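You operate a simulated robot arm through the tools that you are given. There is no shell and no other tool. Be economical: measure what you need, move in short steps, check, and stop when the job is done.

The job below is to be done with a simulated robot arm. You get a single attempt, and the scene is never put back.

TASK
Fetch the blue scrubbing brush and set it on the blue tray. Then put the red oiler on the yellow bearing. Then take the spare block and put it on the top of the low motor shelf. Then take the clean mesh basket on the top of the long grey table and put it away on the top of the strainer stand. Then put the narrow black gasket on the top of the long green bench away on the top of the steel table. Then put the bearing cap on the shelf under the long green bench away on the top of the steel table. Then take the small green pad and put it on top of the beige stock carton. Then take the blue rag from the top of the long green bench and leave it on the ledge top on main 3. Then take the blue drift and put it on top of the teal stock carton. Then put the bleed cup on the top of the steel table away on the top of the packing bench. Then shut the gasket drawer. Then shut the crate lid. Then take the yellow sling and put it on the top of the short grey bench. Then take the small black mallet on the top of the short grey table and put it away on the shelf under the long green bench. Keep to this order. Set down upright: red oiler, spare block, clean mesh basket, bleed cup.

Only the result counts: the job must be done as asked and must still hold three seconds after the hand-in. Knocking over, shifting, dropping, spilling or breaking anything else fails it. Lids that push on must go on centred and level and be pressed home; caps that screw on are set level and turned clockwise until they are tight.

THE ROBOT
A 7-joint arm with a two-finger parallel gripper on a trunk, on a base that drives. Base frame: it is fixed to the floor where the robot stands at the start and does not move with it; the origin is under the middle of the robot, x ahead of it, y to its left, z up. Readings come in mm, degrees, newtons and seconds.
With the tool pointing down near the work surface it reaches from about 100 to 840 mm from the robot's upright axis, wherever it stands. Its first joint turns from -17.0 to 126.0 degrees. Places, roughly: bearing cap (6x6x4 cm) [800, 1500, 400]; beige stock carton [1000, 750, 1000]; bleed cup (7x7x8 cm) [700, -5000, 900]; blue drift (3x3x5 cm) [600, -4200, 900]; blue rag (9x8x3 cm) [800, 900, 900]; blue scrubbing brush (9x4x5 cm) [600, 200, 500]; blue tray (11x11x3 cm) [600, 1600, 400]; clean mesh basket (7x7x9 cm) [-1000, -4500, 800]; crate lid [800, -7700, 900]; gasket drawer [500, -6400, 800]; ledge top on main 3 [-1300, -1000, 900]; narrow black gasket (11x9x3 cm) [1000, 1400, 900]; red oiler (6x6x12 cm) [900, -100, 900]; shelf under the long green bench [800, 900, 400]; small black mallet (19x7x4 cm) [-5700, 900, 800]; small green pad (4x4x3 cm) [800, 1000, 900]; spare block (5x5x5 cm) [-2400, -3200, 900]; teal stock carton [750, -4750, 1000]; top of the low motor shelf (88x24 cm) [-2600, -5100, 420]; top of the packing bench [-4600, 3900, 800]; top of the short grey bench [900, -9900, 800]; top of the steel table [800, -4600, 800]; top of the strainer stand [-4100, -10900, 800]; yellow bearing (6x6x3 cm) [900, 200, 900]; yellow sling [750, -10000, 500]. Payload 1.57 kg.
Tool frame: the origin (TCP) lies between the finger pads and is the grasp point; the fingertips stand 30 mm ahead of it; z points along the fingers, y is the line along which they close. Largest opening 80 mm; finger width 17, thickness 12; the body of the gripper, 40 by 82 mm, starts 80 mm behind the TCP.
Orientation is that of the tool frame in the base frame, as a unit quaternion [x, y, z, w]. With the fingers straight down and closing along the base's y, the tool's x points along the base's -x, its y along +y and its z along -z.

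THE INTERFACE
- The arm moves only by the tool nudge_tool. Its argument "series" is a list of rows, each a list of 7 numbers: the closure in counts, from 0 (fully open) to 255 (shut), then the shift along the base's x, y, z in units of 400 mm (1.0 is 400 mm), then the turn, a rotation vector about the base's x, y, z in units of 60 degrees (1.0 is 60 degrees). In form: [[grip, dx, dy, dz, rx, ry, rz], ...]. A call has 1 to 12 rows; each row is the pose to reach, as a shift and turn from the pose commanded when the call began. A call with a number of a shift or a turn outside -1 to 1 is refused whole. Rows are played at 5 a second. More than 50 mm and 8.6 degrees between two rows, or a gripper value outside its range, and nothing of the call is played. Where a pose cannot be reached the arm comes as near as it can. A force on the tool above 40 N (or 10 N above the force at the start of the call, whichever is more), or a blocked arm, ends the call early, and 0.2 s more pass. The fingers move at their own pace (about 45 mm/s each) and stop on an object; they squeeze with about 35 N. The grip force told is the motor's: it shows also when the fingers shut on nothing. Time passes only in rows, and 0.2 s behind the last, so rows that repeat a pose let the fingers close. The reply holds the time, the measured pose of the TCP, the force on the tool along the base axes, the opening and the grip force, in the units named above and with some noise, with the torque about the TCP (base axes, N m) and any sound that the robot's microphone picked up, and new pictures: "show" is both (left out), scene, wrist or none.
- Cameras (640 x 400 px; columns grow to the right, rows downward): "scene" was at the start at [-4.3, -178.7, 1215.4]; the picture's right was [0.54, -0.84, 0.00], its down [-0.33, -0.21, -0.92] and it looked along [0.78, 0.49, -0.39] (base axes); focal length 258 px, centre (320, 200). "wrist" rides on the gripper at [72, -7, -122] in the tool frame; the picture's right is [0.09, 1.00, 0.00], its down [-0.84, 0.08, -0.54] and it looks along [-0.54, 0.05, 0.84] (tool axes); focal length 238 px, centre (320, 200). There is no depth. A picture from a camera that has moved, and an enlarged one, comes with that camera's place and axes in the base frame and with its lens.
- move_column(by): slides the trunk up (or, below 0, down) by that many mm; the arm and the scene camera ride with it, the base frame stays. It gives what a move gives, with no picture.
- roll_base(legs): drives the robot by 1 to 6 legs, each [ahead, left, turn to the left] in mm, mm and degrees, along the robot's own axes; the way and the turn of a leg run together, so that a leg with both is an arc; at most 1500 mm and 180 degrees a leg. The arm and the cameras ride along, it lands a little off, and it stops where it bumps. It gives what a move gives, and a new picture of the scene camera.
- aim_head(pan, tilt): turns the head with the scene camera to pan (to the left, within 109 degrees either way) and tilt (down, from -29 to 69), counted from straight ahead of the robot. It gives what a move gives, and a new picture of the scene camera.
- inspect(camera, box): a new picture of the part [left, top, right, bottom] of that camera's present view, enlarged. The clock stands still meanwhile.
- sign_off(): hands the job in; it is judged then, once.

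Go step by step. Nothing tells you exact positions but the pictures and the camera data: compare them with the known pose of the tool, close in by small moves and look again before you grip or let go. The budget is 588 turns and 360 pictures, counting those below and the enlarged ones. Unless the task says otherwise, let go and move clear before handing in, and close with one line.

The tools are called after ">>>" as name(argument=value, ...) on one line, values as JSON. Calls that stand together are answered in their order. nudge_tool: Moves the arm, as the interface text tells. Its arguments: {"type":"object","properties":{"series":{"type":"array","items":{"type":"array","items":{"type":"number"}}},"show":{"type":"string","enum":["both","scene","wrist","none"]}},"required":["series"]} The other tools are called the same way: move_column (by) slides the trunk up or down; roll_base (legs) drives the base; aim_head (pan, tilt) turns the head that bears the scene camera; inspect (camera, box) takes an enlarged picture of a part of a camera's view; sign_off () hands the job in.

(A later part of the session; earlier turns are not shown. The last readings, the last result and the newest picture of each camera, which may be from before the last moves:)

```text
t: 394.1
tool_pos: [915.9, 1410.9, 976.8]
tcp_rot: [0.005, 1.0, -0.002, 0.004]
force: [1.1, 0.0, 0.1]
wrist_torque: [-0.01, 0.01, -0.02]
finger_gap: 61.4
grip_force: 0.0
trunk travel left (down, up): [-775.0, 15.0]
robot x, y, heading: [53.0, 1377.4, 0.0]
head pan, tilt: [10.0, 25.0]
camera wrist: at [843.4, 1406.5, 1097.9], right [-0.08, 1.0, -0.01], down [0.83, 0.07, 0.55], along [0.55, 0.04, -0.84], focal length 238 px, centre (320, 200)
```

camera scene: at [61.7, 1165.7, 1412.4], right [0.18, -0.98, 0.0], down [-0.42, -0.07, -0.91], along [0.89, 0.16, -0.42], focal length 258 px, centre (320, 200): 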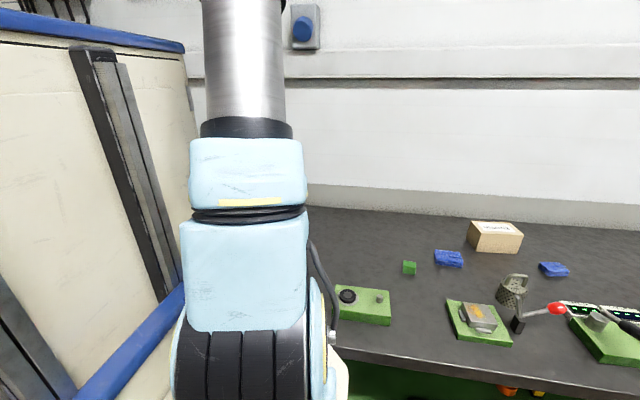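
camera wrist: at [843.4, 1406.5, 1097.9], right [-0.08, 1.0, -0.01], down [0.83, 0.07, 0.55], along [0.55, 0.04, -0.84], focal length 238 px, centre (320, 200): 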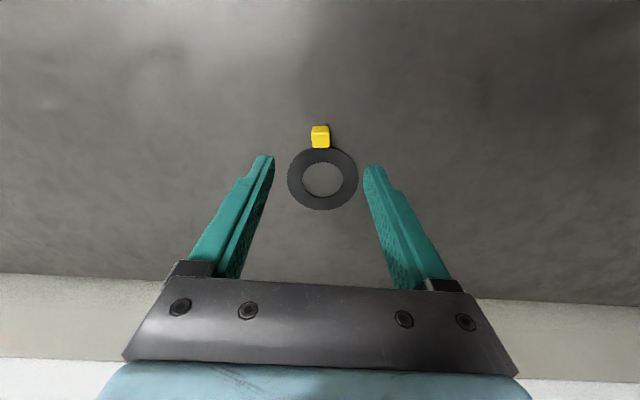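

>>> nudge_tool(series=[[100, 0.006, 0, -0.1, 0, 0, 0], [100, 0.006, 0, -0.2, 0, 0, 0], [100, 0.006, 0, -0.23, 0, 0, 0]], show="wrist")

```text
t: 394.9
tool_pos: [919.3, 1411.5, 885.2]
tcp_rot: [0.005, 1.0, -0.002, 0.005]
force: [0.1, 0.8, -0.4]
wrist_torque: [-0.02, 0.01, -0.02]
finger_gap: 48.7
grip_force: 0.1
trunk travel left (down, up): [-775.0, 15.0]
robot x, y, heading: [52.0, 1377.1, 0.2]
head pan, tilt: [10.0, 25.0]
camera wrist: at [846.9, 1406.8, 1006.7], right [-0.08, 1.0, -0.01], down [0.83, 0.07, 0.55], along [0.55, 0.04, -0.84], focal length 238 px, centre (320, 200)
```

wrist: 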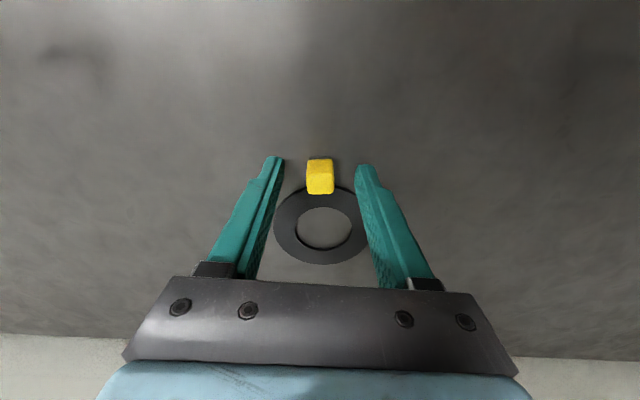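

>>> nudge_tool(series=[[100, 0.005, 0, -0.01, 0, 0, 0], [170, 0.005, 0, -0.01, 0, 0, 0], [230, 0.005, 0, -0.01, 0, 0, 0], [255, 0.005, 0, -0.01, 0, 0, 0], [255, 0.005, 0, -0.01, 0, 0, 0]], show="none")

>>> nudge_tool(series=[[255, 0, 0, 0.1, 0, 0, 0], [255, 0, 0, 0.2, 0, 0, 0], [255, 0, 0, 0.3, 0, 0, 0]], show="wrist")

```text
t: 396.1
tool_pos: [921.3, 1411.9, 882.9]
tcp_rot: [0.005, 1.0, -0.003, 0.005]
force: [-2.2, 0.8, 2.6]
wrist_torque: [0.15, -0.07, 0.11]
finger_gap: 18.1
grip_force: 29.0
trunk travel left (down, up): [-775.0, 15.0]
robot x, y, heading: [57.9, 1378.2, 0.3]
head pan, tilt: [10.0, 25.0]
```

```text
t: 396.9
tool_pos: [923.0, 1412.7, 1002.2]
tcp_rot: [0.005, 1.0, -0.003, 0.005]
force: [0.2, -1.0, -0.6]
wrist_torque: [0.03, 0.04, 0.0]
finger_gap: 17.0
grip_force: 32.5
trunk travel left (down, up): [-775.0, 15.0]
robot x, y, heading: [52.6, 1380.9, 0.1]
head pan, tilt: [10.0, 25.0]
camera wrist: at [850.8, 1407.2, 1123.5], right [-0.08, 1.0, -0.01], down [0.83, 0.07, 0.55], along [0.55, 0.04, -0.84], focal length 238 px, centre (320, 200)
```

wrist: 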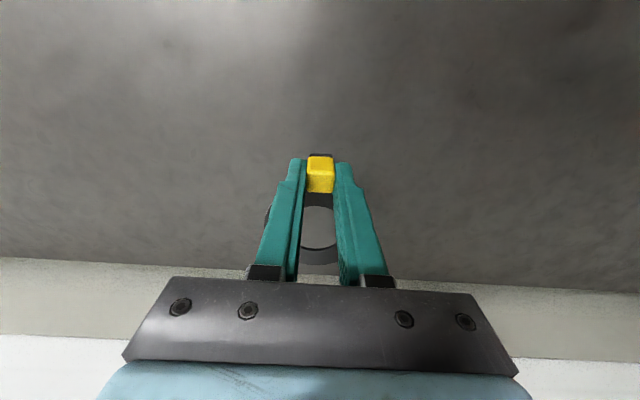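

The gasket is in hand. I retract and drive right to the steel table, with heading checks.

>>> nudge_tool(series=[[255, 0, 0, 0.1, 0, 0, 0], [255, -0.1, 0, 0.15, 0, 0, 0], [255, -0.2, 0, 0.18, 0, 0, 0], [255, -0.3, 0, 0.18, 0, 0, 0], [255, -0.4, 0, 0.18, 0, 0, 0], [255, -0.5, 0.02, 0.18, 0, 0, 0], [255, -0.6, 0.04, 0.18, 0, 0, 0], [255, -0.68, 0.06, 0.18, 0, 0, 0]], show="none")

>>> roll_base(legs=[[-330, 0, 0], [0, -1500, 0]])

```text
t: 398.7
tool_pos: [653.6, 1432.9, 1071.9]
tcp_rot: [0.005, 1.0, -0.003, 0.005]
force: [-0.6, 0.1, -0.6]
wrist_torque: [-0.02, 0.06, 0.02]
finger_gap: 16.9
grip_force: 32.1
trunk travel left (down, up): [-775.0, 15.0]
robot x, y, heading: [53.3, 1377.6, -0.3]
head pan, tilt: [10.0, 25.0]
```

```text
t: 407.7
tool_pos: [305.5, -47.3, 1071.6]
tcp_rot: [0.015, 1.0, -0.003, 0.005]
force: [0.0, -0.3, -0.6]
wrist_torque: [0.01, 0.01, 0.0]
finger_gap: 16.7
grip_force: 31.8
trunk travel left (down, up): [-775.0, 15.0]
robot x, y, heading: [-293.9, -89.7, -1.2]
head pan, tilt: [10.0, 25.0]
camera scene: at [-291.5, -300.3, 1412.4], right [0.15, -0.99, 0.0], down [-0.42, -0.07, -0.91], along [0.9, 0.14, -0.42], focal length 258 px, centre (320, 200)
```

scene: 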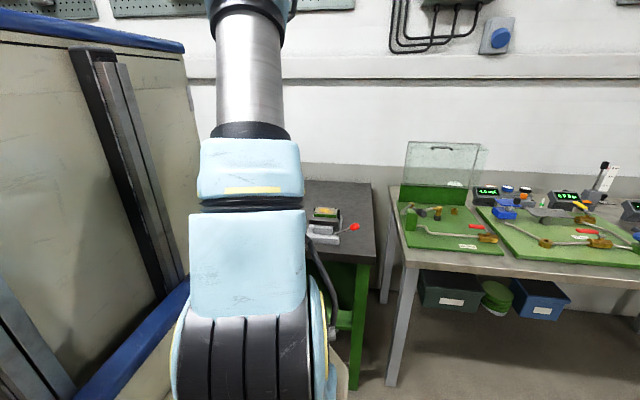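

>>> roll_base(legs=[[0, 0, 1.2], [0, -1490, 0]])

>>> roll_base(legs=[[0, -1490, 0.5]])

```text
t: 415.5
tool_pos: [279.7, -1547.8, 1072.3]
tcp_rot: [0.026, 1.0, -0.003, 0.004]
force: [-0.6, -0.2, -0.4]
wrist_torque: [0.0, 0.01, 0.03]
finger_gap: 17.0
grip_force: 32.2
trunk travel left (down, up): [-775.0, 15.0]
robot x, y, heading: [-325.9, -1581.1, -2.0]
head pan, tilt: [10.0, 25.0]
camera scene: at [-322.4, -1789.9, 1412.4], right [0.14, -0.99, 0.0], down [-0.42, -0.06, -0.91], along [0.9, 0.12, -0.42], focal length 258 px, centre (320, 200)
```

scene: 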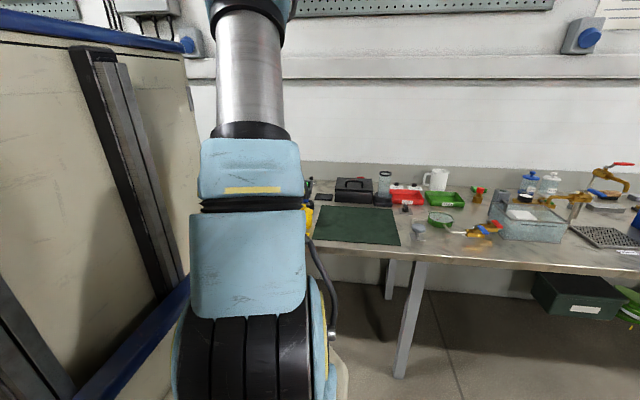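

```text
t: 422.6
tool_pos: [224.9, -2985.7, 1072.6]
tcp_rot: [0.025, 1.0, -0.003, 0.004]
force: [-0.7, 0.2, -0.5]
wrist_torque: [0.0, 0.03, -0.02]
finger_gap: 16.8
grip_force: 31.8
trunk travel left (down, up): [-775.0, 15.0]
robot x, y, heading: [-378.3, -3017.3, -2.3]
head pan, tilt: [10.0, 25.0]
camera scene: at [-377.0, -3228.7, 1412.4], right [0.14, -0.99, 0.0], down [-0.42, -0.06, -0.91], along [0.9, 0.12, -0.42], focal length 258 px, centre (320, 200)
```

scene: 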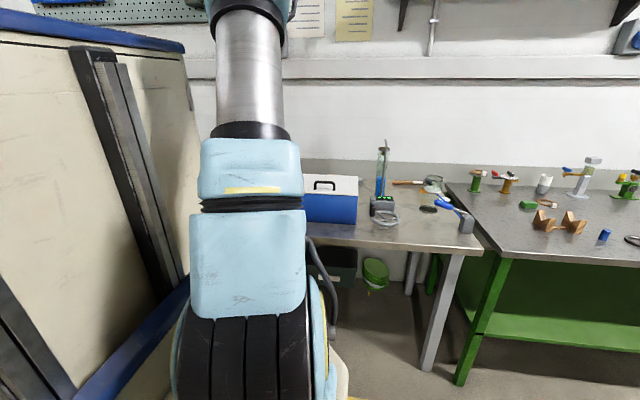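

>>> roll_base(legs=[[110, 0, 2.3], [0, -1450, 0.8]])

>>> nudge_tool(series=[[255, 0, 0, 0, 0, 0, 0]], show="wrist")

```text
t: 430.6
tool_pos: [335.9, -4397.4, 1071.3]
tcp_rot: [0.003, 1.0, -0.003, 0.005]
force: [-0.2, 0.5, -0.7]
wrist_torque: [0.02, -0.02, 0.0]
finger_gap: 16.6
grip_force: 32.1
trunk travel left (down, up): [-775.0, 15.0]
robot x, y, heading: [-264.3, -4452.6, -0.0]
head pan, tilt: [10.0, 25.0]
camera scene: at [-255.3, -4665.7, 1412.4], right [0.18, -0.98, 0.0], down [-0.42, -0.08, -0.91], along [0.89, 0.16, -0.42], focal length 258 px, centre (320, 200)
```

scene: 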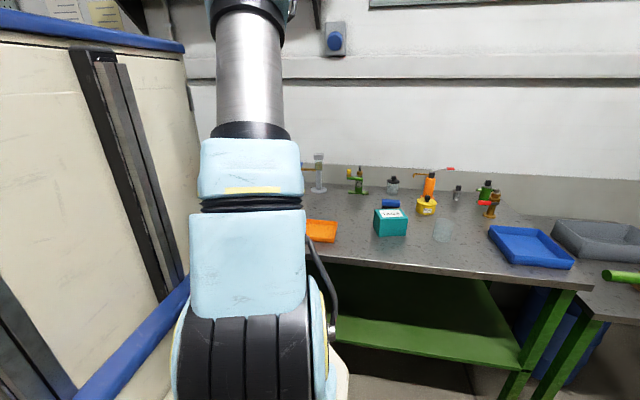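

```text
t: 430.9
tool_pos: [334.8, -4397.4, 1071.6]
tcp_rot: [0.003, 1.0, -0.003, 0.004]
force: [-0.2, 0.0, -0.3]
wrist_torque: [0.06, 0.01, 0.03]
finger_gap: 16.7
grip_force: 32.3
trunk travel left (down, up): [-775.0, 15.0]
robot x, y, heading: [-266.7, -4452.7, 0.5]
head pan, tilt: [10.0, 25.0]
camera wrist: at [263.2, -4402.6, 1193.5], right [-0.09, 1.0, -0.01], down [0.83, 0.07, 0.55], along [0.55, 0.04, -0.84], focal length 238 px, centre (320, 200)
```

wrist: 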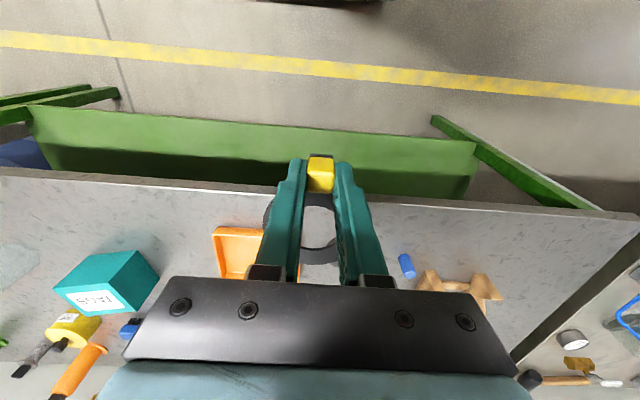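

The steel table has a free area around (620,−4345), between the orange tray and the blue drift. I drive closer.

>>> roll_base(legs=[[260, 40, 0]])

>>> nudge_tool(series=[[255, 0, 0, 0, 0, 0, 0]], show="wrist")

```text
t: 432.8
tool_pos: [590.0, -4355.2, 1071.0]
tcp_rot: [0.002, 1.0, -0.003, 0.004]
force: [-0.2, 0.0, -1.1]
wrist_torque: [0.02, 0.0, 0.04]
finger_gap: 16.6
grip_force: 31.6
trunk travel left (down, up): [-775.0, 15.0]
robot x, y, heading: [-9.7, -4410.0, 0.5]
head pan, tilt: [10.0, 25.0]
camera scene: at [0.7, -4624.7, 1412.4], right [0.18, -0.98, 0.0], down [-0.42, -0.08, -0.91], along [0.89, 0.16, -0.42], focal length 258 px, centre (320, 200)
```

scene: 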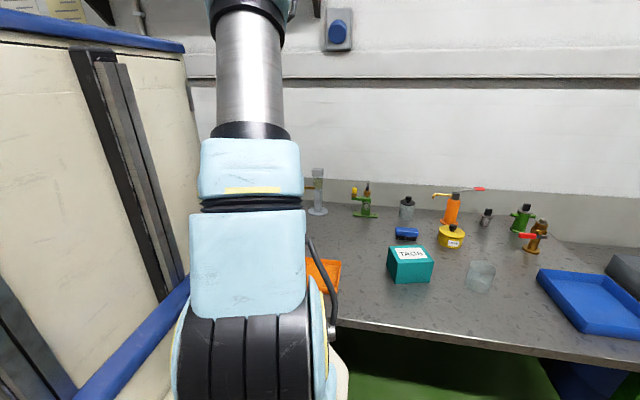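

```text
t: 433.2
tool_pos: [590.3, -4355.3, 1072.3]
tcp_rot: [0.002, 1.0, -0.003, 0.005]
force: [-0.6, 0.3, 1.3]
wrist_torque: [0.0, 0.06, 0.04]
finger_gap: 16.6
grip_force: 31.9
trunk travel left (down, up): [-775.0, 15.0]
robot x, y, heading: [-10.0, -4411.1, 0.5]
head pan, tilt: [10.0, 25.0]
camera wrist: at [518.7, -4360.3, 1193.5], right [-0.09, 1.0, -0.01], down [0.83, 0.08, 0.55], along [0.55, 0.04, -0.84], focal length 238 px, centre (320, 200)
```

wrist: 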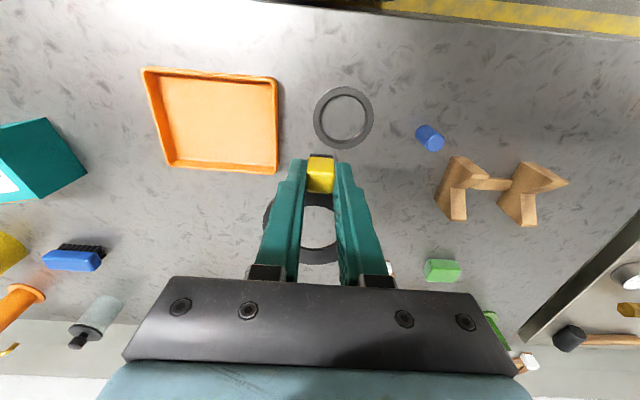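

There is another ring there, so I choose the empty area behind the orange tray, about (760,−4540).

>>> nudge_tool(series=[[255, 0.08, -0.08, 0, 0, 0, 0], [255, 0.16, -0.16, 0, 0, 0, 0], [255, 0.24, -0.24, -0.05, 0, 0, 0], [255, 0.32, -0.32, -0.1, 0, 0, 0], [255, 0.4, -0.4, -0.15, 0, 0, 0], [255, 0.43, -0.46, -0.22, 0, 0, 0], [255, 0.43, -0.47, -0.32, 0, 0, 0]], show="wrist")

```text
t: 434.8
tool_pos: [762.1, -4542.0, 943.3]
tcp_rot: [0.002, 1.0, -0.002, 0.005]
force: [-0.5, 0.3, -0.1]
wrist_torque: [-0.03, 0.01, 0.01]
finger_gap: 16.9
grip_force: 31.8
trunk travel left (down, up): [-775.0, 15.0]
robot x, y, heading: [-10.6, -4415.6, 0.2]
head pan, tilt: [10.0, 25.0]
camera wrist: at [689.4, -4547.6, 1065.0], right [-0.09, 1.0, -0.01], down [0.83, 0.08, 0.55], along [0.55, 0.04, -0.84], focal length 238 px, centre (320, 200)
```

wrist: 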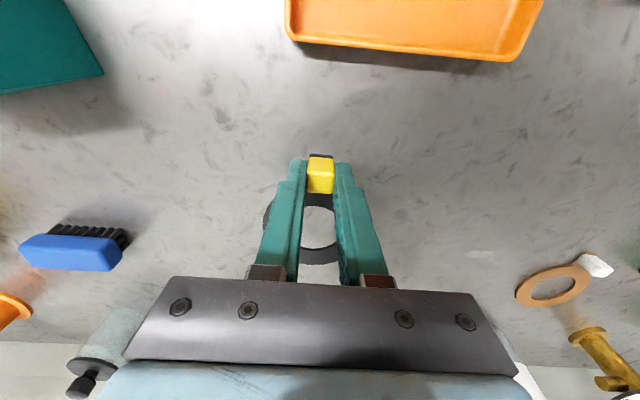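

>>> nudge_tool(series=[[255, 0, 0, -0.06, 0, 0, 0], [255, 0, 0, -0.1, 0, 0, 0], [255, 0, 0, -0.12, 0, 0, 0], [255, 0, 0, -0.135, 0, 0, 0], [255, 0, 0, -0.15, 0, 0, 0], [255, 0, 0, -0.165, 0, 0, 0], [255, 0, 0, -0.18, 0, 0, 0], [255, 0, 0, -0.19, 0, 0, 0], [255, 0, 0, -0.2, 0, 0, 0]], show="wrist")

```text
t: 436.3
tool_pos: [763.2, -4542.0, 882.3]
tcp_rot: [0.003, 1.0, -0.002, 0.005]
force: [-14.9, -0.7, 24.4]
wrist_torque: [0.12, 0.16, 0.11]
finger_gap: 16.6
grip_force: 31.5
trunk travel left (down, up): [-775.0, 15.0]
robot x, y, heading: [-7.4, -4412.6, 0.5]
head pan, tilt: [10.0, 25.0]
stopped in row 7: the force on the tool passed its limit at 48 N (the readings are from after the stop); the commanded pose is now the measured one
camera wrist: at [690.5, -4547.7, 1002.9], right [-0.09, 1.0, -0.01], down [0.83, 0.08, 0.55], along [0.55, 0.04, -0.83], focal length 238 px, centre (320, 200)
```

wrist: 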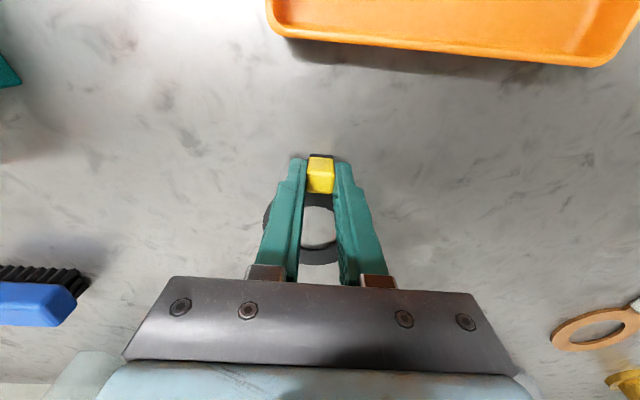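

>>> nudge_tool(series=[[255, 0, 0, 0.003, 0, 0, 0], [180, 0, 0, 0.003, 0, 0, 0], [100, 0, 0, 0.005, 0, 0, 0], [100, 0, 0, 0.05, 0, 0, 0], [100, 0, 0, 0.15, 0, 0, 0], [60, -0.05, 0, 0.27, 0, 0, 0], [0, -0.1, 0, 0.38, 0, 0, 0]], show="wrist")

```text
refused: row 6 steps farther than a row can; nothing moved
```

>>> nudge_tool(series=[[255, 0, 0, 0.003, 0, 0, 0], [180, 0, 0, 0.003, 0, 0, 0], [100, 0, 0, 0.005, 0, 0, 0], [100, 0, 0, 0.05, 0, 0, 0], [100, 0, 0, 0.15, 0, 0, 0], [60, -0.03, 0, 0.26, 0, 0, 0], [0, -0.06, 0, 0.37, 0, 0, 0]], show="wrist")

```text
t: 437.9
tool_pos: [741.0, -4540.4, 1027.1]
tcp_rot: [0.003, 1.0, -0.002, 0.004]
force: [0.8, -0.4, 0.6]
wrist_torque: [-0.01, 0.02, 0.02]
finger_gap: 80.0
grip_force: 0.1
trunk travel left (down, up): [-775.0, 15.0]
robot x, y, heading: [-7.0, -4410.1, 0.3]
head pan, tilt: [10.0, 25.0]
camera wrist: at [668.1, -4546.2, 1148.6], right [-0.09, 1.0, -0.01], down [0.83, 0.08, 0.55], along [0.55, 0.04, -0.84], focal length 238 px, centre (320, 200)
```

wrist: 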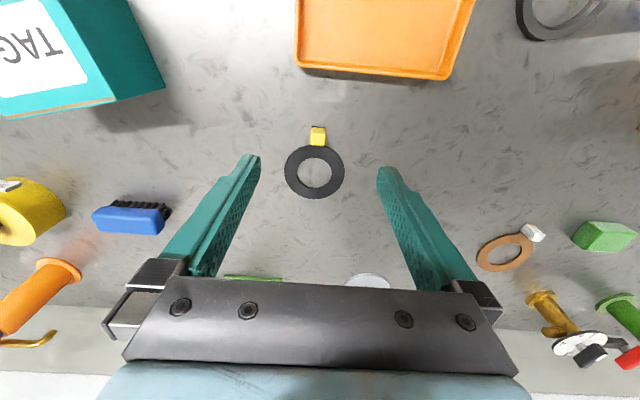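

The gasket lies on the steel table. Next the bearing cap: retract and drive back to the green bench, checking the heading on the way.

>>> nudge_tool(series=[[0, -0.1, 0.03, 0.05, 0, 0, 0], [0, -0.2, 0.06, 0.1, 0, 0, 0], [0, -0.3, 0.09, 0.1, 0, 0, 0], [0, -0.37, 0.12, 0.1, 0, 0, 0]], show="none")

>>> roll_base(legs=[[-260, 0, 0], [0, 1480, 0.5]])

>>> aim_head(pan=-109, tilt=20)

```text
t: 438.9
tool_pos: [591.6, -4493.9, 1065.6]
tcp_rot: [0.002, 1.0, -0.003, 0.005]
force: [1.2, -0.3, -0.5]
wrist_torque: [0.02, 0.02, -0.04]
finger_gap: 80.1
grip_force: 0.0
trunk travel left (down, up): [-775.0, 15.0]
robot x, y, heading: [-8.9, -4411.5, 0.3]
head pan, tilt: [10.0, 25.0]
```

```text
t: 447.8
tool_pos: [333.5, -3013.5, 1065.3]
tcp_rot: [0.012, 1.0, -0.002, 0.006]
force: [-0.7, 0.3, 0.1]
wrist_torque: [-0.01, -0.02, -0.04]
finger_gap: 79.7
grip_force: 0.2
trunk travel left (down, up): [-775.0, 15.0]
robot x, y, heading: [-265.1, -2920.8, -0.9]
head pan, tilt: [10.0, 25.0]
camera scene: at [-260.9, -3132.8, 1412.4], right [0.16, -0.99, 0.0], down [-0.42, -0.07, -0.91], along [0.89, 0.15, -0.42], focal length 258 px, centre (320, 200)
```

scene: 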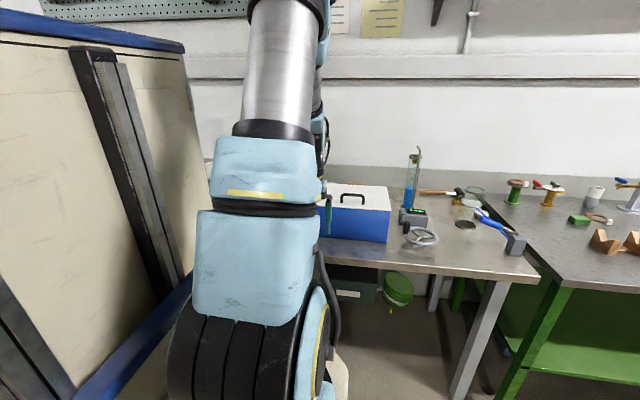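

```text
t: 449.8
tool_pos: [331.7, -3012.0, 1066.3]
tcp_rot: [0.011, 1.0, -0.002, 0.005]
force: [0.2, -1.1, 1.1]
wrist_torque: [0.01, 0.0, 0.02]
finger_gap: 80.2
grip_force: 0.1
trunk travel left (down, up): [-775.0, 15.0]
robot x, y, heading: [-269.2, -2919.1, -0.8]
head pan, tilt: [-108.9, 20.0]
camera scene: at [-383.0, -3235.4, 1420.5], right [-0.94, 0.33, 0.0], down [0.11, 0.32, -0.94], along [-0.31, -0.89, -0.34], focal length 258 px, centre (320, 200)
```

scene: 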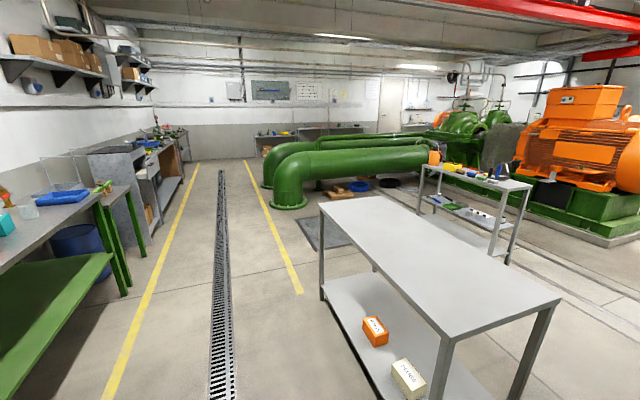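

>>> roll_base(legs=[[0, 0, 0.8], [0, 1480, 0.8]])

>>> roll_base(legs=[[0, 1480, 0.5]])

```text
t: 457.5
tool_pos: [266.7, -1464.0, 1065.5]
tcp_rot: [-0.042, 0.999, -0.002, 0.005]
force: [-0.1, 0.2, 0.7]
wrist_torque: [0.02, 0.02, 0.02]
finger_gap: 80.0
grip_force: 0.0
trunk travel left (down, up): [-775.0, 15.0]
robot x, y, heading: [-336.6, -1438.1, 5.3]
head pan, tilt: [-108.9, 20.0]
camera scene: at [-419.9, -1762.1, 1420.5], right [-0.97, 0.23, 0.0], down [0.08, 0.33, -0.94], along [-0.22, -0.91, -0.34], focal length 258 px, centre (320, 200)
```

scene: 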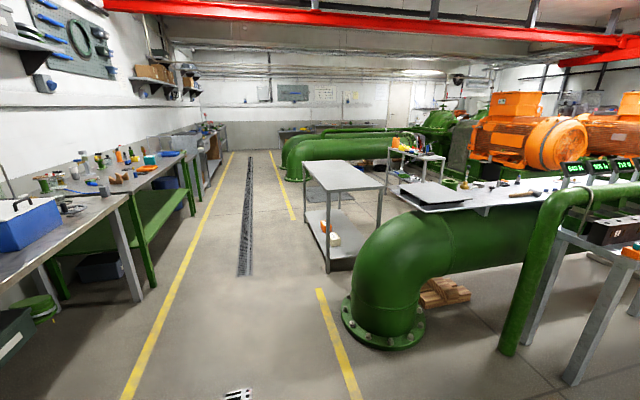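

```text
t: 464.9
tool_pos: [63.9, 78.2, 1067.0]
tcp_rot: [-0.081, 0.997, -0.003, 0.005]
force: [-1.3, 0.0, -0.9]
wrist_torque: [-0.02, 0.01, 0.0]
finger_gap: 80.0
grip_force: 0.2
trunk travel left (down, up): [-775.0, 15.0]
robot x, y, heading: [-537.8, 54.8, 10.1]
head pan, tilt: [-108.9, 20.0]
camera scene: at [-596.8, -273.5, 1420.5], right [-0.99, 0.15, 0.0], down [0.05, 0.34, -0.94], along [-0.14, -0.93, -0.34], focal length 258 px, centre (320, 200)
```

scene: 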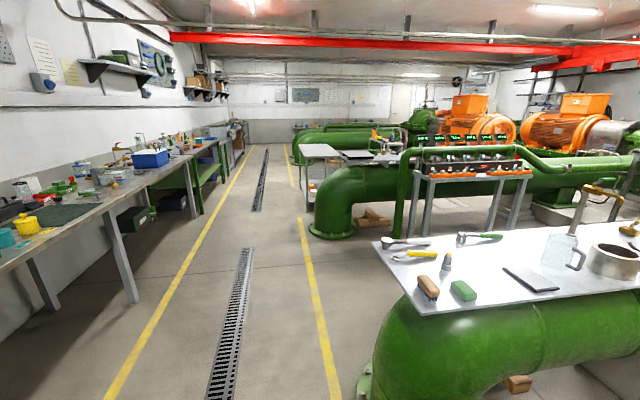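

>>> roll_base(legs=[[0, 0, -10.1], [200, 0, 0], [0, 750, 0]])

>>> aim_head(pan=-109, tilt=20)

```text
t: 470.9
tool_pos: [268.9, 709.9, 1065.3]
tcp_rot: [0.017, 1.0, -0.002, 0.006]
force: [0.4, 0.5, 0.5]
wrist_torque: [0.01, 0.02, -0.04]
finger_gap: 79.7
grip_force: 0.1
trunk travel left (down, up): [-775.0, 15.0]
robot x, y, heading: [-330.0, 810.0, -1.4]
head pan, tilt: [-108.9, 20.0]
camera scene: at [-449.1, 494.0, 1420.5], right [-0.94, 0.34, 0.0], down [0.12, 0.32, -0.94], along [-0.32, -0.88, -0.34], focal length 258 px, centre (320, 200)
```

scene: 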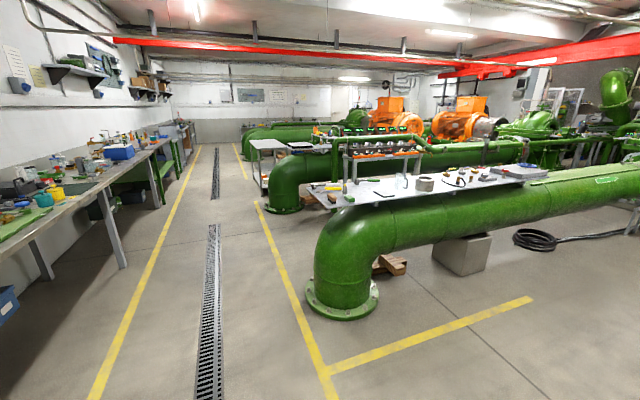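

```text
t: 471.5
tool_pos: [269.5, 709.7, 1065.3]
tcp_rot: [0.017, 1.0, -0.003, 0.005]
force: [-0.2, 0.0, -0.1]
wrist_torque: [-0.01, -0.04, 0.0]
finger_gap: 80.1
grip_force: 0.2
trunk travel left (down, up): [-775.0, 15.0]
robot x, y, heading: [-328.5, 808.5, -1.2]
head pan, tilt: [-108.9, 20.0]
camera scene: at [-449.1, 494.0, 1420.5], right [-0.94, 0.34, 0.0], down [0.12, 0.32, -0.94], along [-0.32, -0.88, -0.34], focal length 258 px, centre (320, 200)
```

scene: 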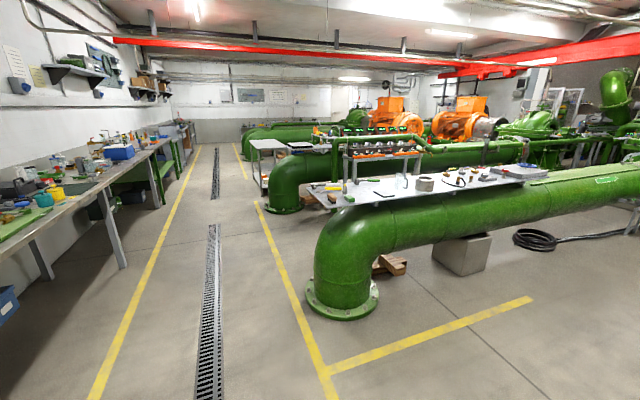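

>>> roll_base(legs=[[0, 0, 1.2], [0, 690, 0]])

>>> aim_head(pan=10, tilt=15)

>>> move_column(by=-400)

>>> move_column(by=-350)

>>> nudge_tool(series=[[0, 0, 0, 0, 0, -0.12, 0], [0, 0, 0, 0, 0, -0.24, 0], [0, 0, 0, 0, 0, -0.36, 0], [0, 0.03, 0, 0.05, 0, -0.48, 0], [0, 0.06, 0, 0.1, 0, -0.6, 0], [0, 0.1, 0, 0.15, 0, -0.7, 0], [0, 0.14, 0, 0.2, 0, -0.75, 0]], show="both")

```text
t: 475.6
tool_pos: [267.4, 1421.8, 1066.4]
tcp_rot: [-0.003, 1.0, -0.003, 0.005]
force: [0.3, 0.5, 0.3]
wrist_torque: [0.0, -0.01, 0.01]
finger_gap: 79.9
grip_force: 0.1
trunk travel left (down, up): [-775.0, 15.0]
robot x, y, heading: [-332.7, 1496.1, 0.9]
head pan, tilt: [-108.9, 20.0]
camera scene: at [-441.7, 1179.1, 1420.5], right [-0.95, 0.31, 0.0], down [0.1, 0.33, -0.94], along [-0.29, -0.89, -0.34], focal length 258 px, centre (320, 200)
```

scene: 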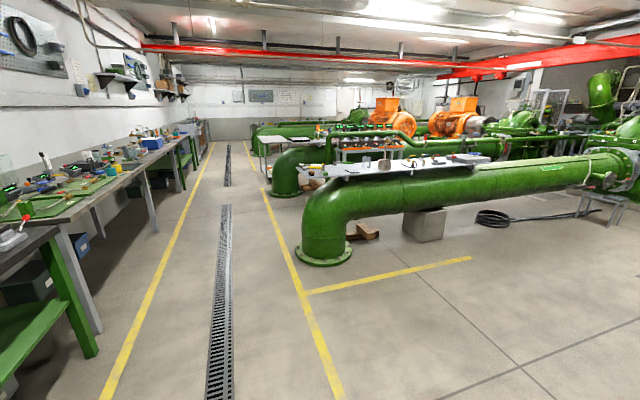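

```text
t: 477.6
tool_pos: [267.6, 1421.5, 1066.3]
tcp_rot: [-0.003, 1.0, -0.003, 0.005]
force: [-0.3, 0.0, 0.2]
wrist_torque: [0.02, 0.01, -0.01]
finger_gap: 79.7
grip_force: 0.1
trunk travel left (down, up): [-775.0, 15.0]
robot x, y, heading: [-333.9, 1497.1, 1.0]
head pan, tilt: [10.0, 15.0]
camera scene: at [-321.4, 1285.5, 1428.6], right [0.19, -0.98, 0.0], down [-0.25, -0.05, -0.97], along [0.95, 0.18, -0.26], focal length 258 px, centre (320, 200)
```

scene: 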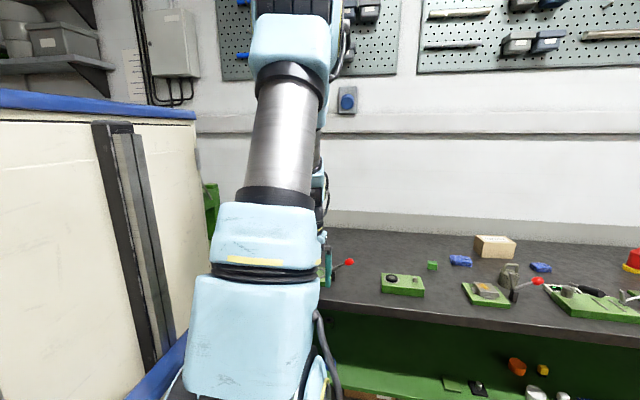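

```text
t: 481.4
tool_pos: [267.4, 1423.0, 666.1]
tcp_rot: [-0.003, 1.0, -0.002, 0.005]
force: [-1.1, -0.7, -0.3]
wrist_torque: [0.03, 0.0, -0.02]
finger_gap: 79.9
grip_force: 0.0
trunk travel left (down, up): [-375.0, 415.0]
robot x, y, heading: [-335.9, 1498.3, 1.0]
head pan, tilt: [10.0, 15.0]
```

```text
t: 484.9
tool_pos: [267.2, 1422.0, 316.5]
tcp_rot: [-0.002, 1.0, -0.002, 0.005]
force: [-1.3, -0.5, 0.6]
wrist_torque: [0.0, 0.03, -0.02]
finger_gap: 79.9
grip_force: 0.0
trunk travel left (down, up): [-25.0, 765.0]
robot x, y, heading: [-334.9, 1496.6, 0.9]
head pan, tilt: [10.0, 15.0]
```

```text
t: 486.5
tool_pos: [324.2, 1422.0, 396.7]
tcp_rot: [0.0, 0.921, -0.004, 0.388]
force: [0.2, -0.4, -0.2]
wrist_torque: [0.0, -0.02, -0.02]
finger_gap: 80.0
grip_force: 0.0
out of reach, approached as far as the arm can: row 4, 5
trunk travel left (down, up): [-25.0, 765.0]
robot x, y, heading: [-333.2, 1498.0, 1.1]
head pan, tilt: [10.0, 15.0]
camera scene: at [-321.4, 1285.6, 678.6], right [0.19, -0.98, 0.0], down [-0.25, -0.05, -0.97], along [0.95, 0.18, -0.26], focal length 258 px, centre (320, 200)
camera wrist: at [186.9, 1415.5, 430.9], right [-0.06, 1.0, -0.07], down [0.2, 0.08, 0.98], along [0.98, 0.05, -0.2], focal length 238 px, centre (320, 200)
```

scene: 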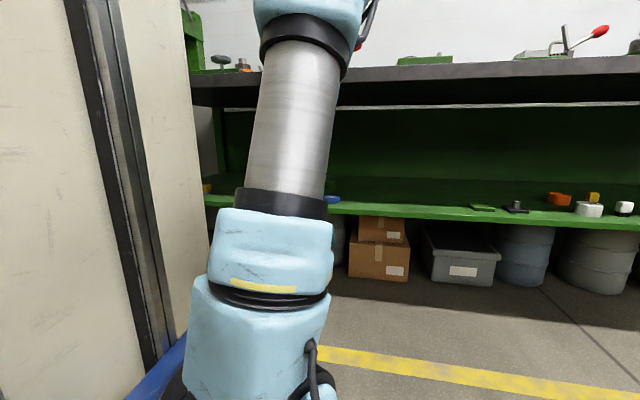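
wrist: 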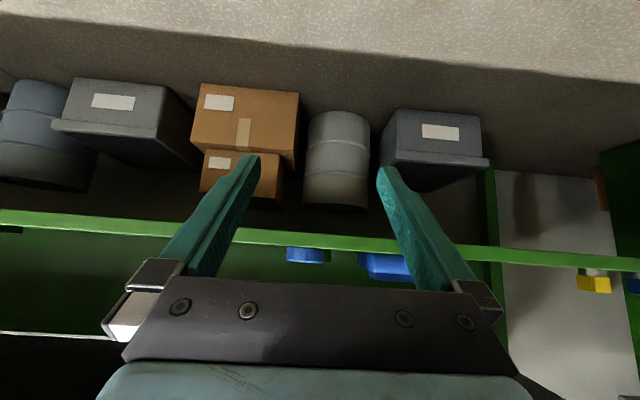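

>>> nudge_tool(series=[[0, 0.04, 0, 0.1, 0, 0, 0], [0, 0.08, 0, 0.2, 0, 0, 0], [0, 0.12, 0, 0.3, 0, 0, 0], [0, 0.16, 0, 0.4, 0, 0, 0], [0, 0.2, 0.02, 0.48, 0, 0, 0], [0, 0.28, 0.04, 0.48, 0, 0, 0], [0, 0.36, 0.06, 0.48, 0, 0, 0]], show="both")

```text
t: 488.1
tool_pos: [467.7, 1446.9, 589.8]
tcp_rot: [-0.001, 0.922, -0.003, 0.388]
force: [-0.1, -0.1, 0.3]
wrist_torque: [0.0, 0.01, -0.02]
finger_gap: 79.9
grip_force: 0.1
trunk travel left (down, up): [-25.0, 765.0]
robot x, y, heading: [-335.8, 1494.6, 1.1]
head pan, tilt: [10.0, 15.0]
camera scene: at [-321.6, 1285.5, 678.7], right [0.19, -0.98, 0.0], down [-0.25, -0.05, -0.97], along [0.95, 0.18, -0.26], focal length 258 px, centre (320, 200)
camera wrist: at [330.6, 1440.5, 623.8], right [-0.06, 1.0, -0.07], down [0.2, 0.08, 0.98], along [0.98, 0.05, -0.2], focal length 238 px, centre (320, 200)
```

scene: 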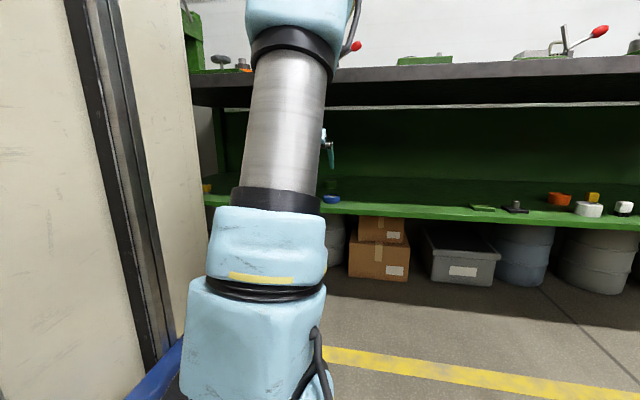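
wrist: 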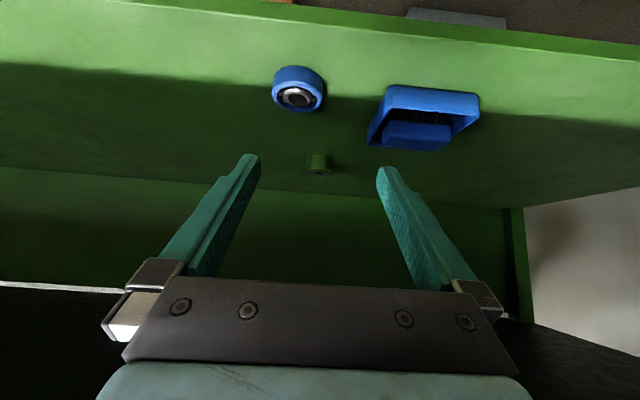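

The cap is the small green one at about (820,1459); the blue cylinder in front and the tray are to be avoided. I drive 100 mm closer and extend the arm under the bench.

>>> roll_base(legs=[[100, 0, -1]])

>>> nudge_tool(series=[[0, 0.08, 0, 0, 0, 0, 0], [0, 0.16, 0, 0, 0, 0, 0], [0, 0.24, 0, 0, 0, 0, 0], [0, 0.32, 0, 0, 0, 0, 0]], show="both")

```text
t: 489.2
tool_pos: [565.9, 1433.2, 589.3]
tcp_rot: [0.007, 0.922, -0.007, 0.387]
force: [0.0, 0.5, -0.6]
wrist_torque: [0.01, 0.03, -0.01]
finger_gap: 80.0
grip_force: 0.1
trunk travel left (down, up): [-25.0, 765.0]
robot x, y, heading: [-235.9, 1497.1, -0.2]
head pan, tilt: [10.0, 15.0]
camera scene: at [-224.8, 1286.1, 678.6], right [0.17, -0.98, 0.0], down [-0.25, -0.04, -0.97], along [0.95, 0.17, -0.26], focal length 258 px, centre (320, 200)
```

scene: 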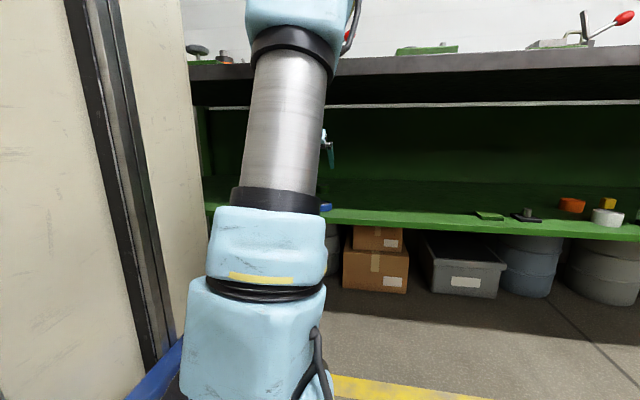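

```text
t: 490.2
tool_pos: [694.5, 1432.7, 589.6]
tcp_rot: [0.007, 0.922, -0.006, 0.386]
force: [-0.7, -0.6, 0.1]
wrist_torque: [-0.01, 0.0, -0.02]
finger_gap: 79.8
grip_force: 0.0
trunk travel left (down, up): [-25.0, 765.0]
robot x, y, heading: [-235.7, 1495.5, -0.1]
head pan, tilt: [10.0, 15.0]
camera scene: at [-225.0, 1286.1, 678.7], right [0.17, -0.98, 0.0], down [-0.25, -0.04, -0.97], along [0.95, 0.17, -0.26], focal length 258 px, centre (320, 200)
camera wrist: at [557.7, 1428.7, 623.6], right [-0.05, 1.0, -0.07], down [0.2, 0.08, 0.98], along [0.98, 0.03, -0.2], focal length 238 px, centre (320, 200)
```

scene: 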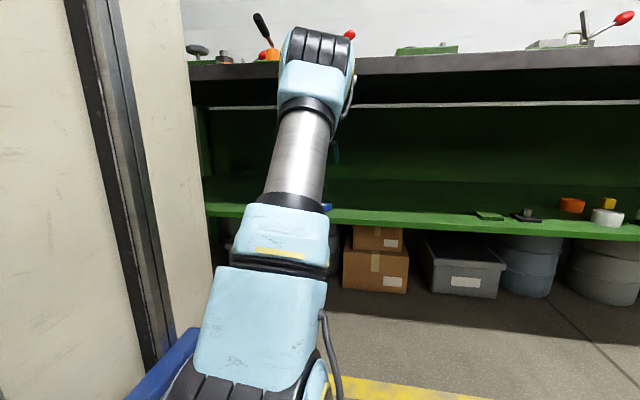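
wrist: 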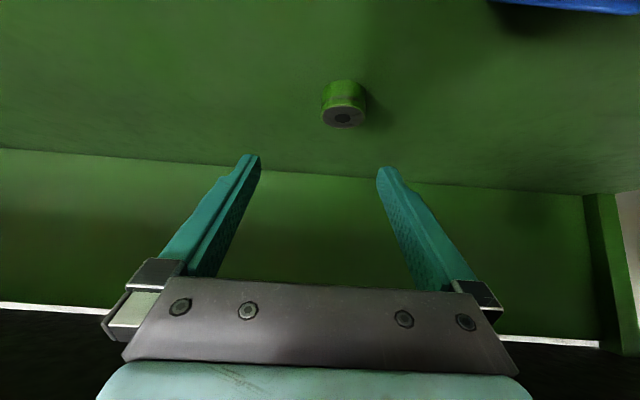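

>>> nudge_tool(series=[[0, 0.06, 0.03, -0.04, 0, 0, 0], [0, 0.12, 0.065, -0.08, 0, 0, 0], [0, 0.15, 0.07, -0.12, 0, 0, 0]], show="wrist")

>>> inspect(camera="wrist", box=[250, 50, 410, 150])

```text
t: 491.0
tool_pos: [754.4, 1460.9, 540.0]
tcp_rot: [0.007, 0.922, -0.006, 0.387]
force: [-0.6, -0.3, 0.0]
wrist_torque: [0.0, 0.01, 0.03]
finger_gap: 80.0
grip_force: 0.1
trunk travel left (down, up): [-25.0, 765.0]
robot x, y, heading: [-238.1, 1499.5, -0.2]
head pan, tilt: [10.0, 15.0]
camera wrist: at [617.3, 1456.6, 574.1], right [-0.05, 1.0, -0.07], down [0.2, 0.08, 0.98], along [0.98, 0.03, -0.2], focal length 238 px, centre (320, 200)
```

wrist: 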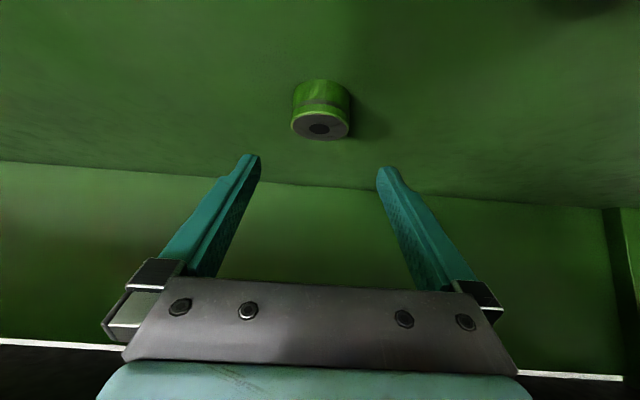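

```text
4.00 times, centred on (330, 100) of wrist
camera zoom: at [617.3, 1456.6, 574.1], right [-0.05, 1.0, -0.07], down [0.2, 0.08, 0.98], along [0.98, 0.03, -0.2], focal length 953 px, centre (280, 600)
```

zoom: 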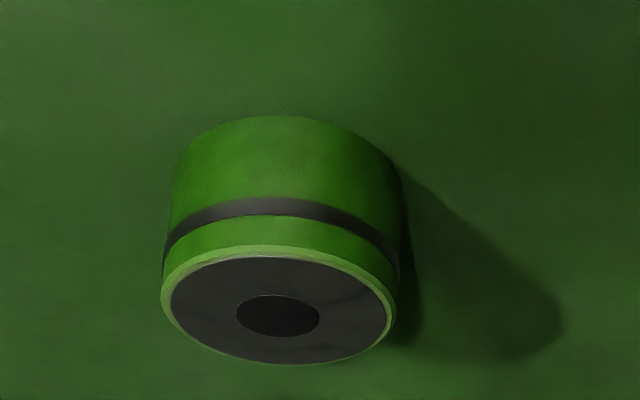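

>>> nudge_tool(series=[[0, 0.08, -0.005, 0, 0, 0, 0], [0, 0.165, -0.007, -0.04, 0, 0, 0], [0, 0.165, -0.007, -0.12, 0, 0, 0], [0, 0.165, -0.007, -0.195, 0, 0, 0]], show="wrist")

```text
t: 492.0
tool_pos: [820.0, 1457.9, 465.1]
tcp_rot: [0.007, 0.922, -0.007, 0.388]
force: [0.1, -0.5, 0.6]
wrist_torque: [0.0, 0.02, 0.0]
finger_gap: 79.9
grip_force: 0.0
out of reach, approached as far as the arm can: row 2
trunk travel left (down, up): [-25.0, 765.0]
robot x, y, heading: [-232.6, 1497.0, -0.2]
head pan, tilt: [10.0, 15.0]
camera wrist: at [682.6, 1453.8, 499.0], right [-0.05, 1.0, -0.07], down [0.2, 0.08, 0.98], along [0.98, 0.03, -0.2], focal length 238 px, centre (320, 200)
```

wrist: 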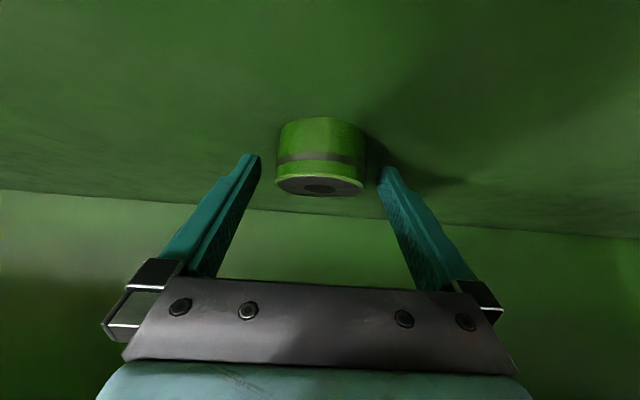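

>>> nudge_tool(series=[[80, 0, 0, -0.005, 0, 0, 0], [150, 0, 0, -0.005, 0, 0, 0], [255, 0, 0, -0.005, 0, 0, 0], [255, 0, 0, -0.005, 0, 0, 0]], show="wrist")

```text
t: 493.0
tool_pos: [818.9, 1457.3, 461.9]
tcp_rot: [0.007, 0.922, -0.006, 0.388]
force: [0.0, -0.2, -0.1]
wrist_torque: [0.07, 0.03, 0.02]
finger_gap: 54.1
grip_force: 35.4
trunk travel left (down, up): [-25.0, 765.0]
robot x, y, heading: [-235.5, 1497.0, -0.1]
head pan, tilt: [10.0, 15.0]
camera wrist: at [682.7, 1453.7, 496.1], right [-0.05, 1.0, -0.07], down [0.2, 0.08, 0.98], along [0.98, 0.03, -0.2], focal length 238 px, centre (320, 200)
```

wrist: 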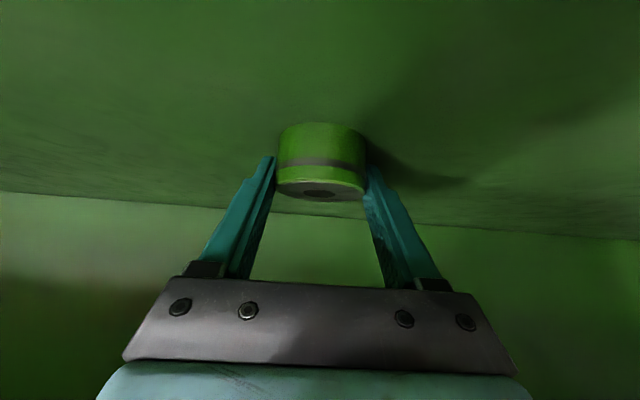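

Gripped (54 mm). I lift slightly and withdraw by pulling the arm back above the other shelf items.

>>> nudge_tool(series=[[255, 0, 0, 0.08, 0, 0, 0], [255, -0.04, 0, 0.18, 0, 0, 0], [255, -0.1, 0, 0.26, 0, 0, 0], [255, -0.2, 0, 0.3, 0, 0, 0], [255, -0.3, 0, 0.32, 0, 0, 0], [255, -0.4, 0, 0.32, 0, 0, 0], [255, -0.5, 0, 0.32, 0, 0, 0]], show="wrist")

```text
t: 494.6
tool_pos: [616.9, 1456.1, 588.3]
tcp_rot: [0.008, 0.922, -0.007, 0.387]
force: [0.8, 0.2, -3.1]
wrist_torque: [0.06, -0.01, 0.02]
finger_gap: 53.7
grip_force: 35.2
trunk travel left (down, up): [-25.0, 765.0]
robot x, y, heading: [-230.4, 1504.9, 0.1]
head pan, tilt: [10.0, 15.0]
camera wrist: at [482.0, 1452.6, 623.3], right [-0.05, 1.0, -0.07], down [0.2, 0.08, 0.98], along [0.98, 0.03, -0.2], focal length 238 px, centre (320, 200)
```

wrist: 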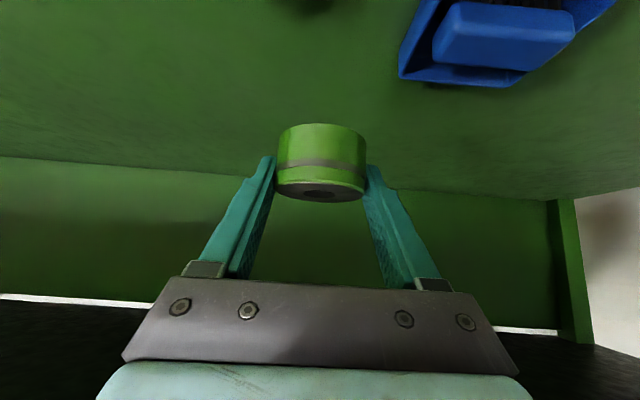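

>>> roll_base(legs=[[-250, 0, 0]])

>>> move_column(by=400)

>>> move_column(by=150)

>>> nudge_tool(series=[[255, -0.1, 0, 0, 0, 0, 0], [255, -0.2, 0, 0, 0, 0, 0], [255, -0.3, 0, 0, 0, 0, 0], [255, -0.4, 0, 0, 0, 0, 0]], show="none")

>>> roll_base(legs=[[120, 0, 0], [0, -1450, 0]])

```text
t: 496.5
tool_pos: [364.8, 1459.1, 590.9]
tcp_rot: [0.004, 0.922, -0.005, 0.388]
force: [-0.6, 0.6, -2.9]
wrist_torque: [0.0, 0.02, -0.03]
finger_gap: 53.9
grip_force: 34.8
trunk travel left (down, up): [-25.0, 765.0]
robot x, y, heading: [-488.9, 1497.3, 0.2]
head pan, tilt: [10.0, 15.0]
camera scene: at [-478.7, 1285.6, 678.6], right [0.18, -0.98, 0.0], down [-0.25, -0.05, -0.97], along [0.95, 0.17, -0.26], focal length 258 px, centre (320, 200)
```

scene: 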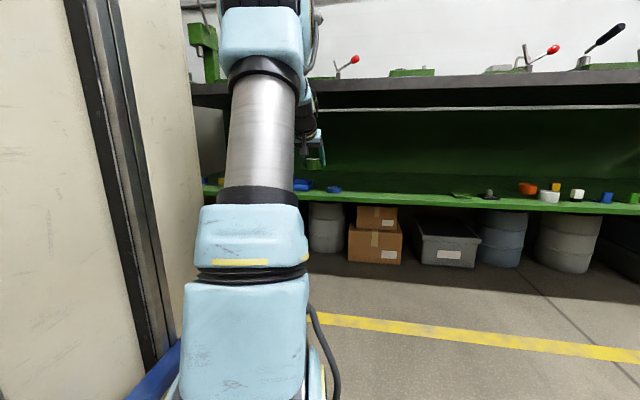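

```text
t: 500.3
tool_pos: [365.2, 1459.5, 989.9]
tcp_rot: [0.005, 0.922, -0.006, 0.388]
force: [0.1, 0.0, -2.7]
wrist_torque: [-0.01, 0.0, -0.04]
finger_gap: 53.8
grip_force: 35.1
trunk travel left (down, up): [-425.0, 365.0]
robot x, y, heading: [-490.5, 1497.7, 0.5]
head pan, tilt: [10.0, 15.0]
```

```text
t: 502.0
tool_pos: [363.4, 1460.0, 1140.1]
tcp_rot: [0.005, 0.922, -0.007, 0.387]
force: [-1.1, -0.4, -3.2]
wrist_torque: [0.01, -0.01, 0.01]
finger_gap: 53.8
grip_force: 35.1
trunk travel left (down, up): [-575.0, 215.0]
robot x, y, heading: [-489.5, 1499.2, 0.4]
head pan, tilt: [10.0, 15.0]
```

```text
t: 503.0
tool_pos: [202.4, 1460.4, 1136.5]
tcp_rot: [0.004, 0.922, -0.005, 0.387]
force: [0.8, -0.5, -3.2]
wrist_torque: [0.0, 0.03, -0.02]
finger_gap: 53.9
grip_force: 35.4
trunk travel left (down, up): [-575.0, 215.0]
robot x, y, heading: [-488.2, 1495.8, 0.2]
head pan, tilt: [10.0, 15.0]
```

```text
t: 511.1
tool_pos: [330.2, 13.1, 1137.6]
tcp_rot: [0.001, 0.922, -0.004, 0.387]
force: [0.0, -0.6, -2.8]
wrist_torque: [0.01, 0.04, -0.02]
finger_gap: 53.6
grip_force: 35.4
trunk travel left (down, up): [-575.0, 215.0]
robot x, y, heading: [-359.2, 45.8, 1.0]
head pan, tilt: [10.0, 15.0]
camera scene: at [-348.5, -168.0, 1228.6], right [0.19, -0.98, 0.0], down [-0.25, -0.05, -0.97], along [0.95, 0.18, -0.26], focal length 258 px, centre (320, 200)
```

scene: 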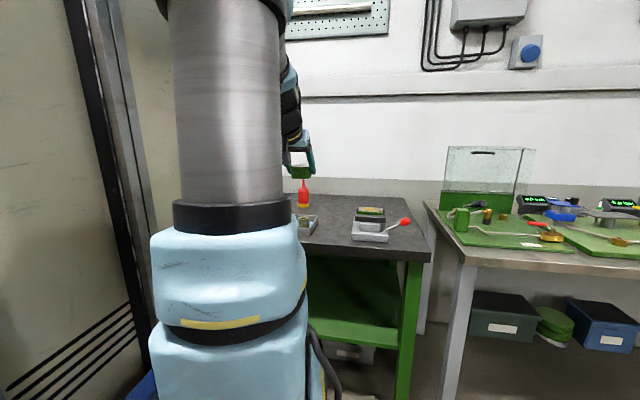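

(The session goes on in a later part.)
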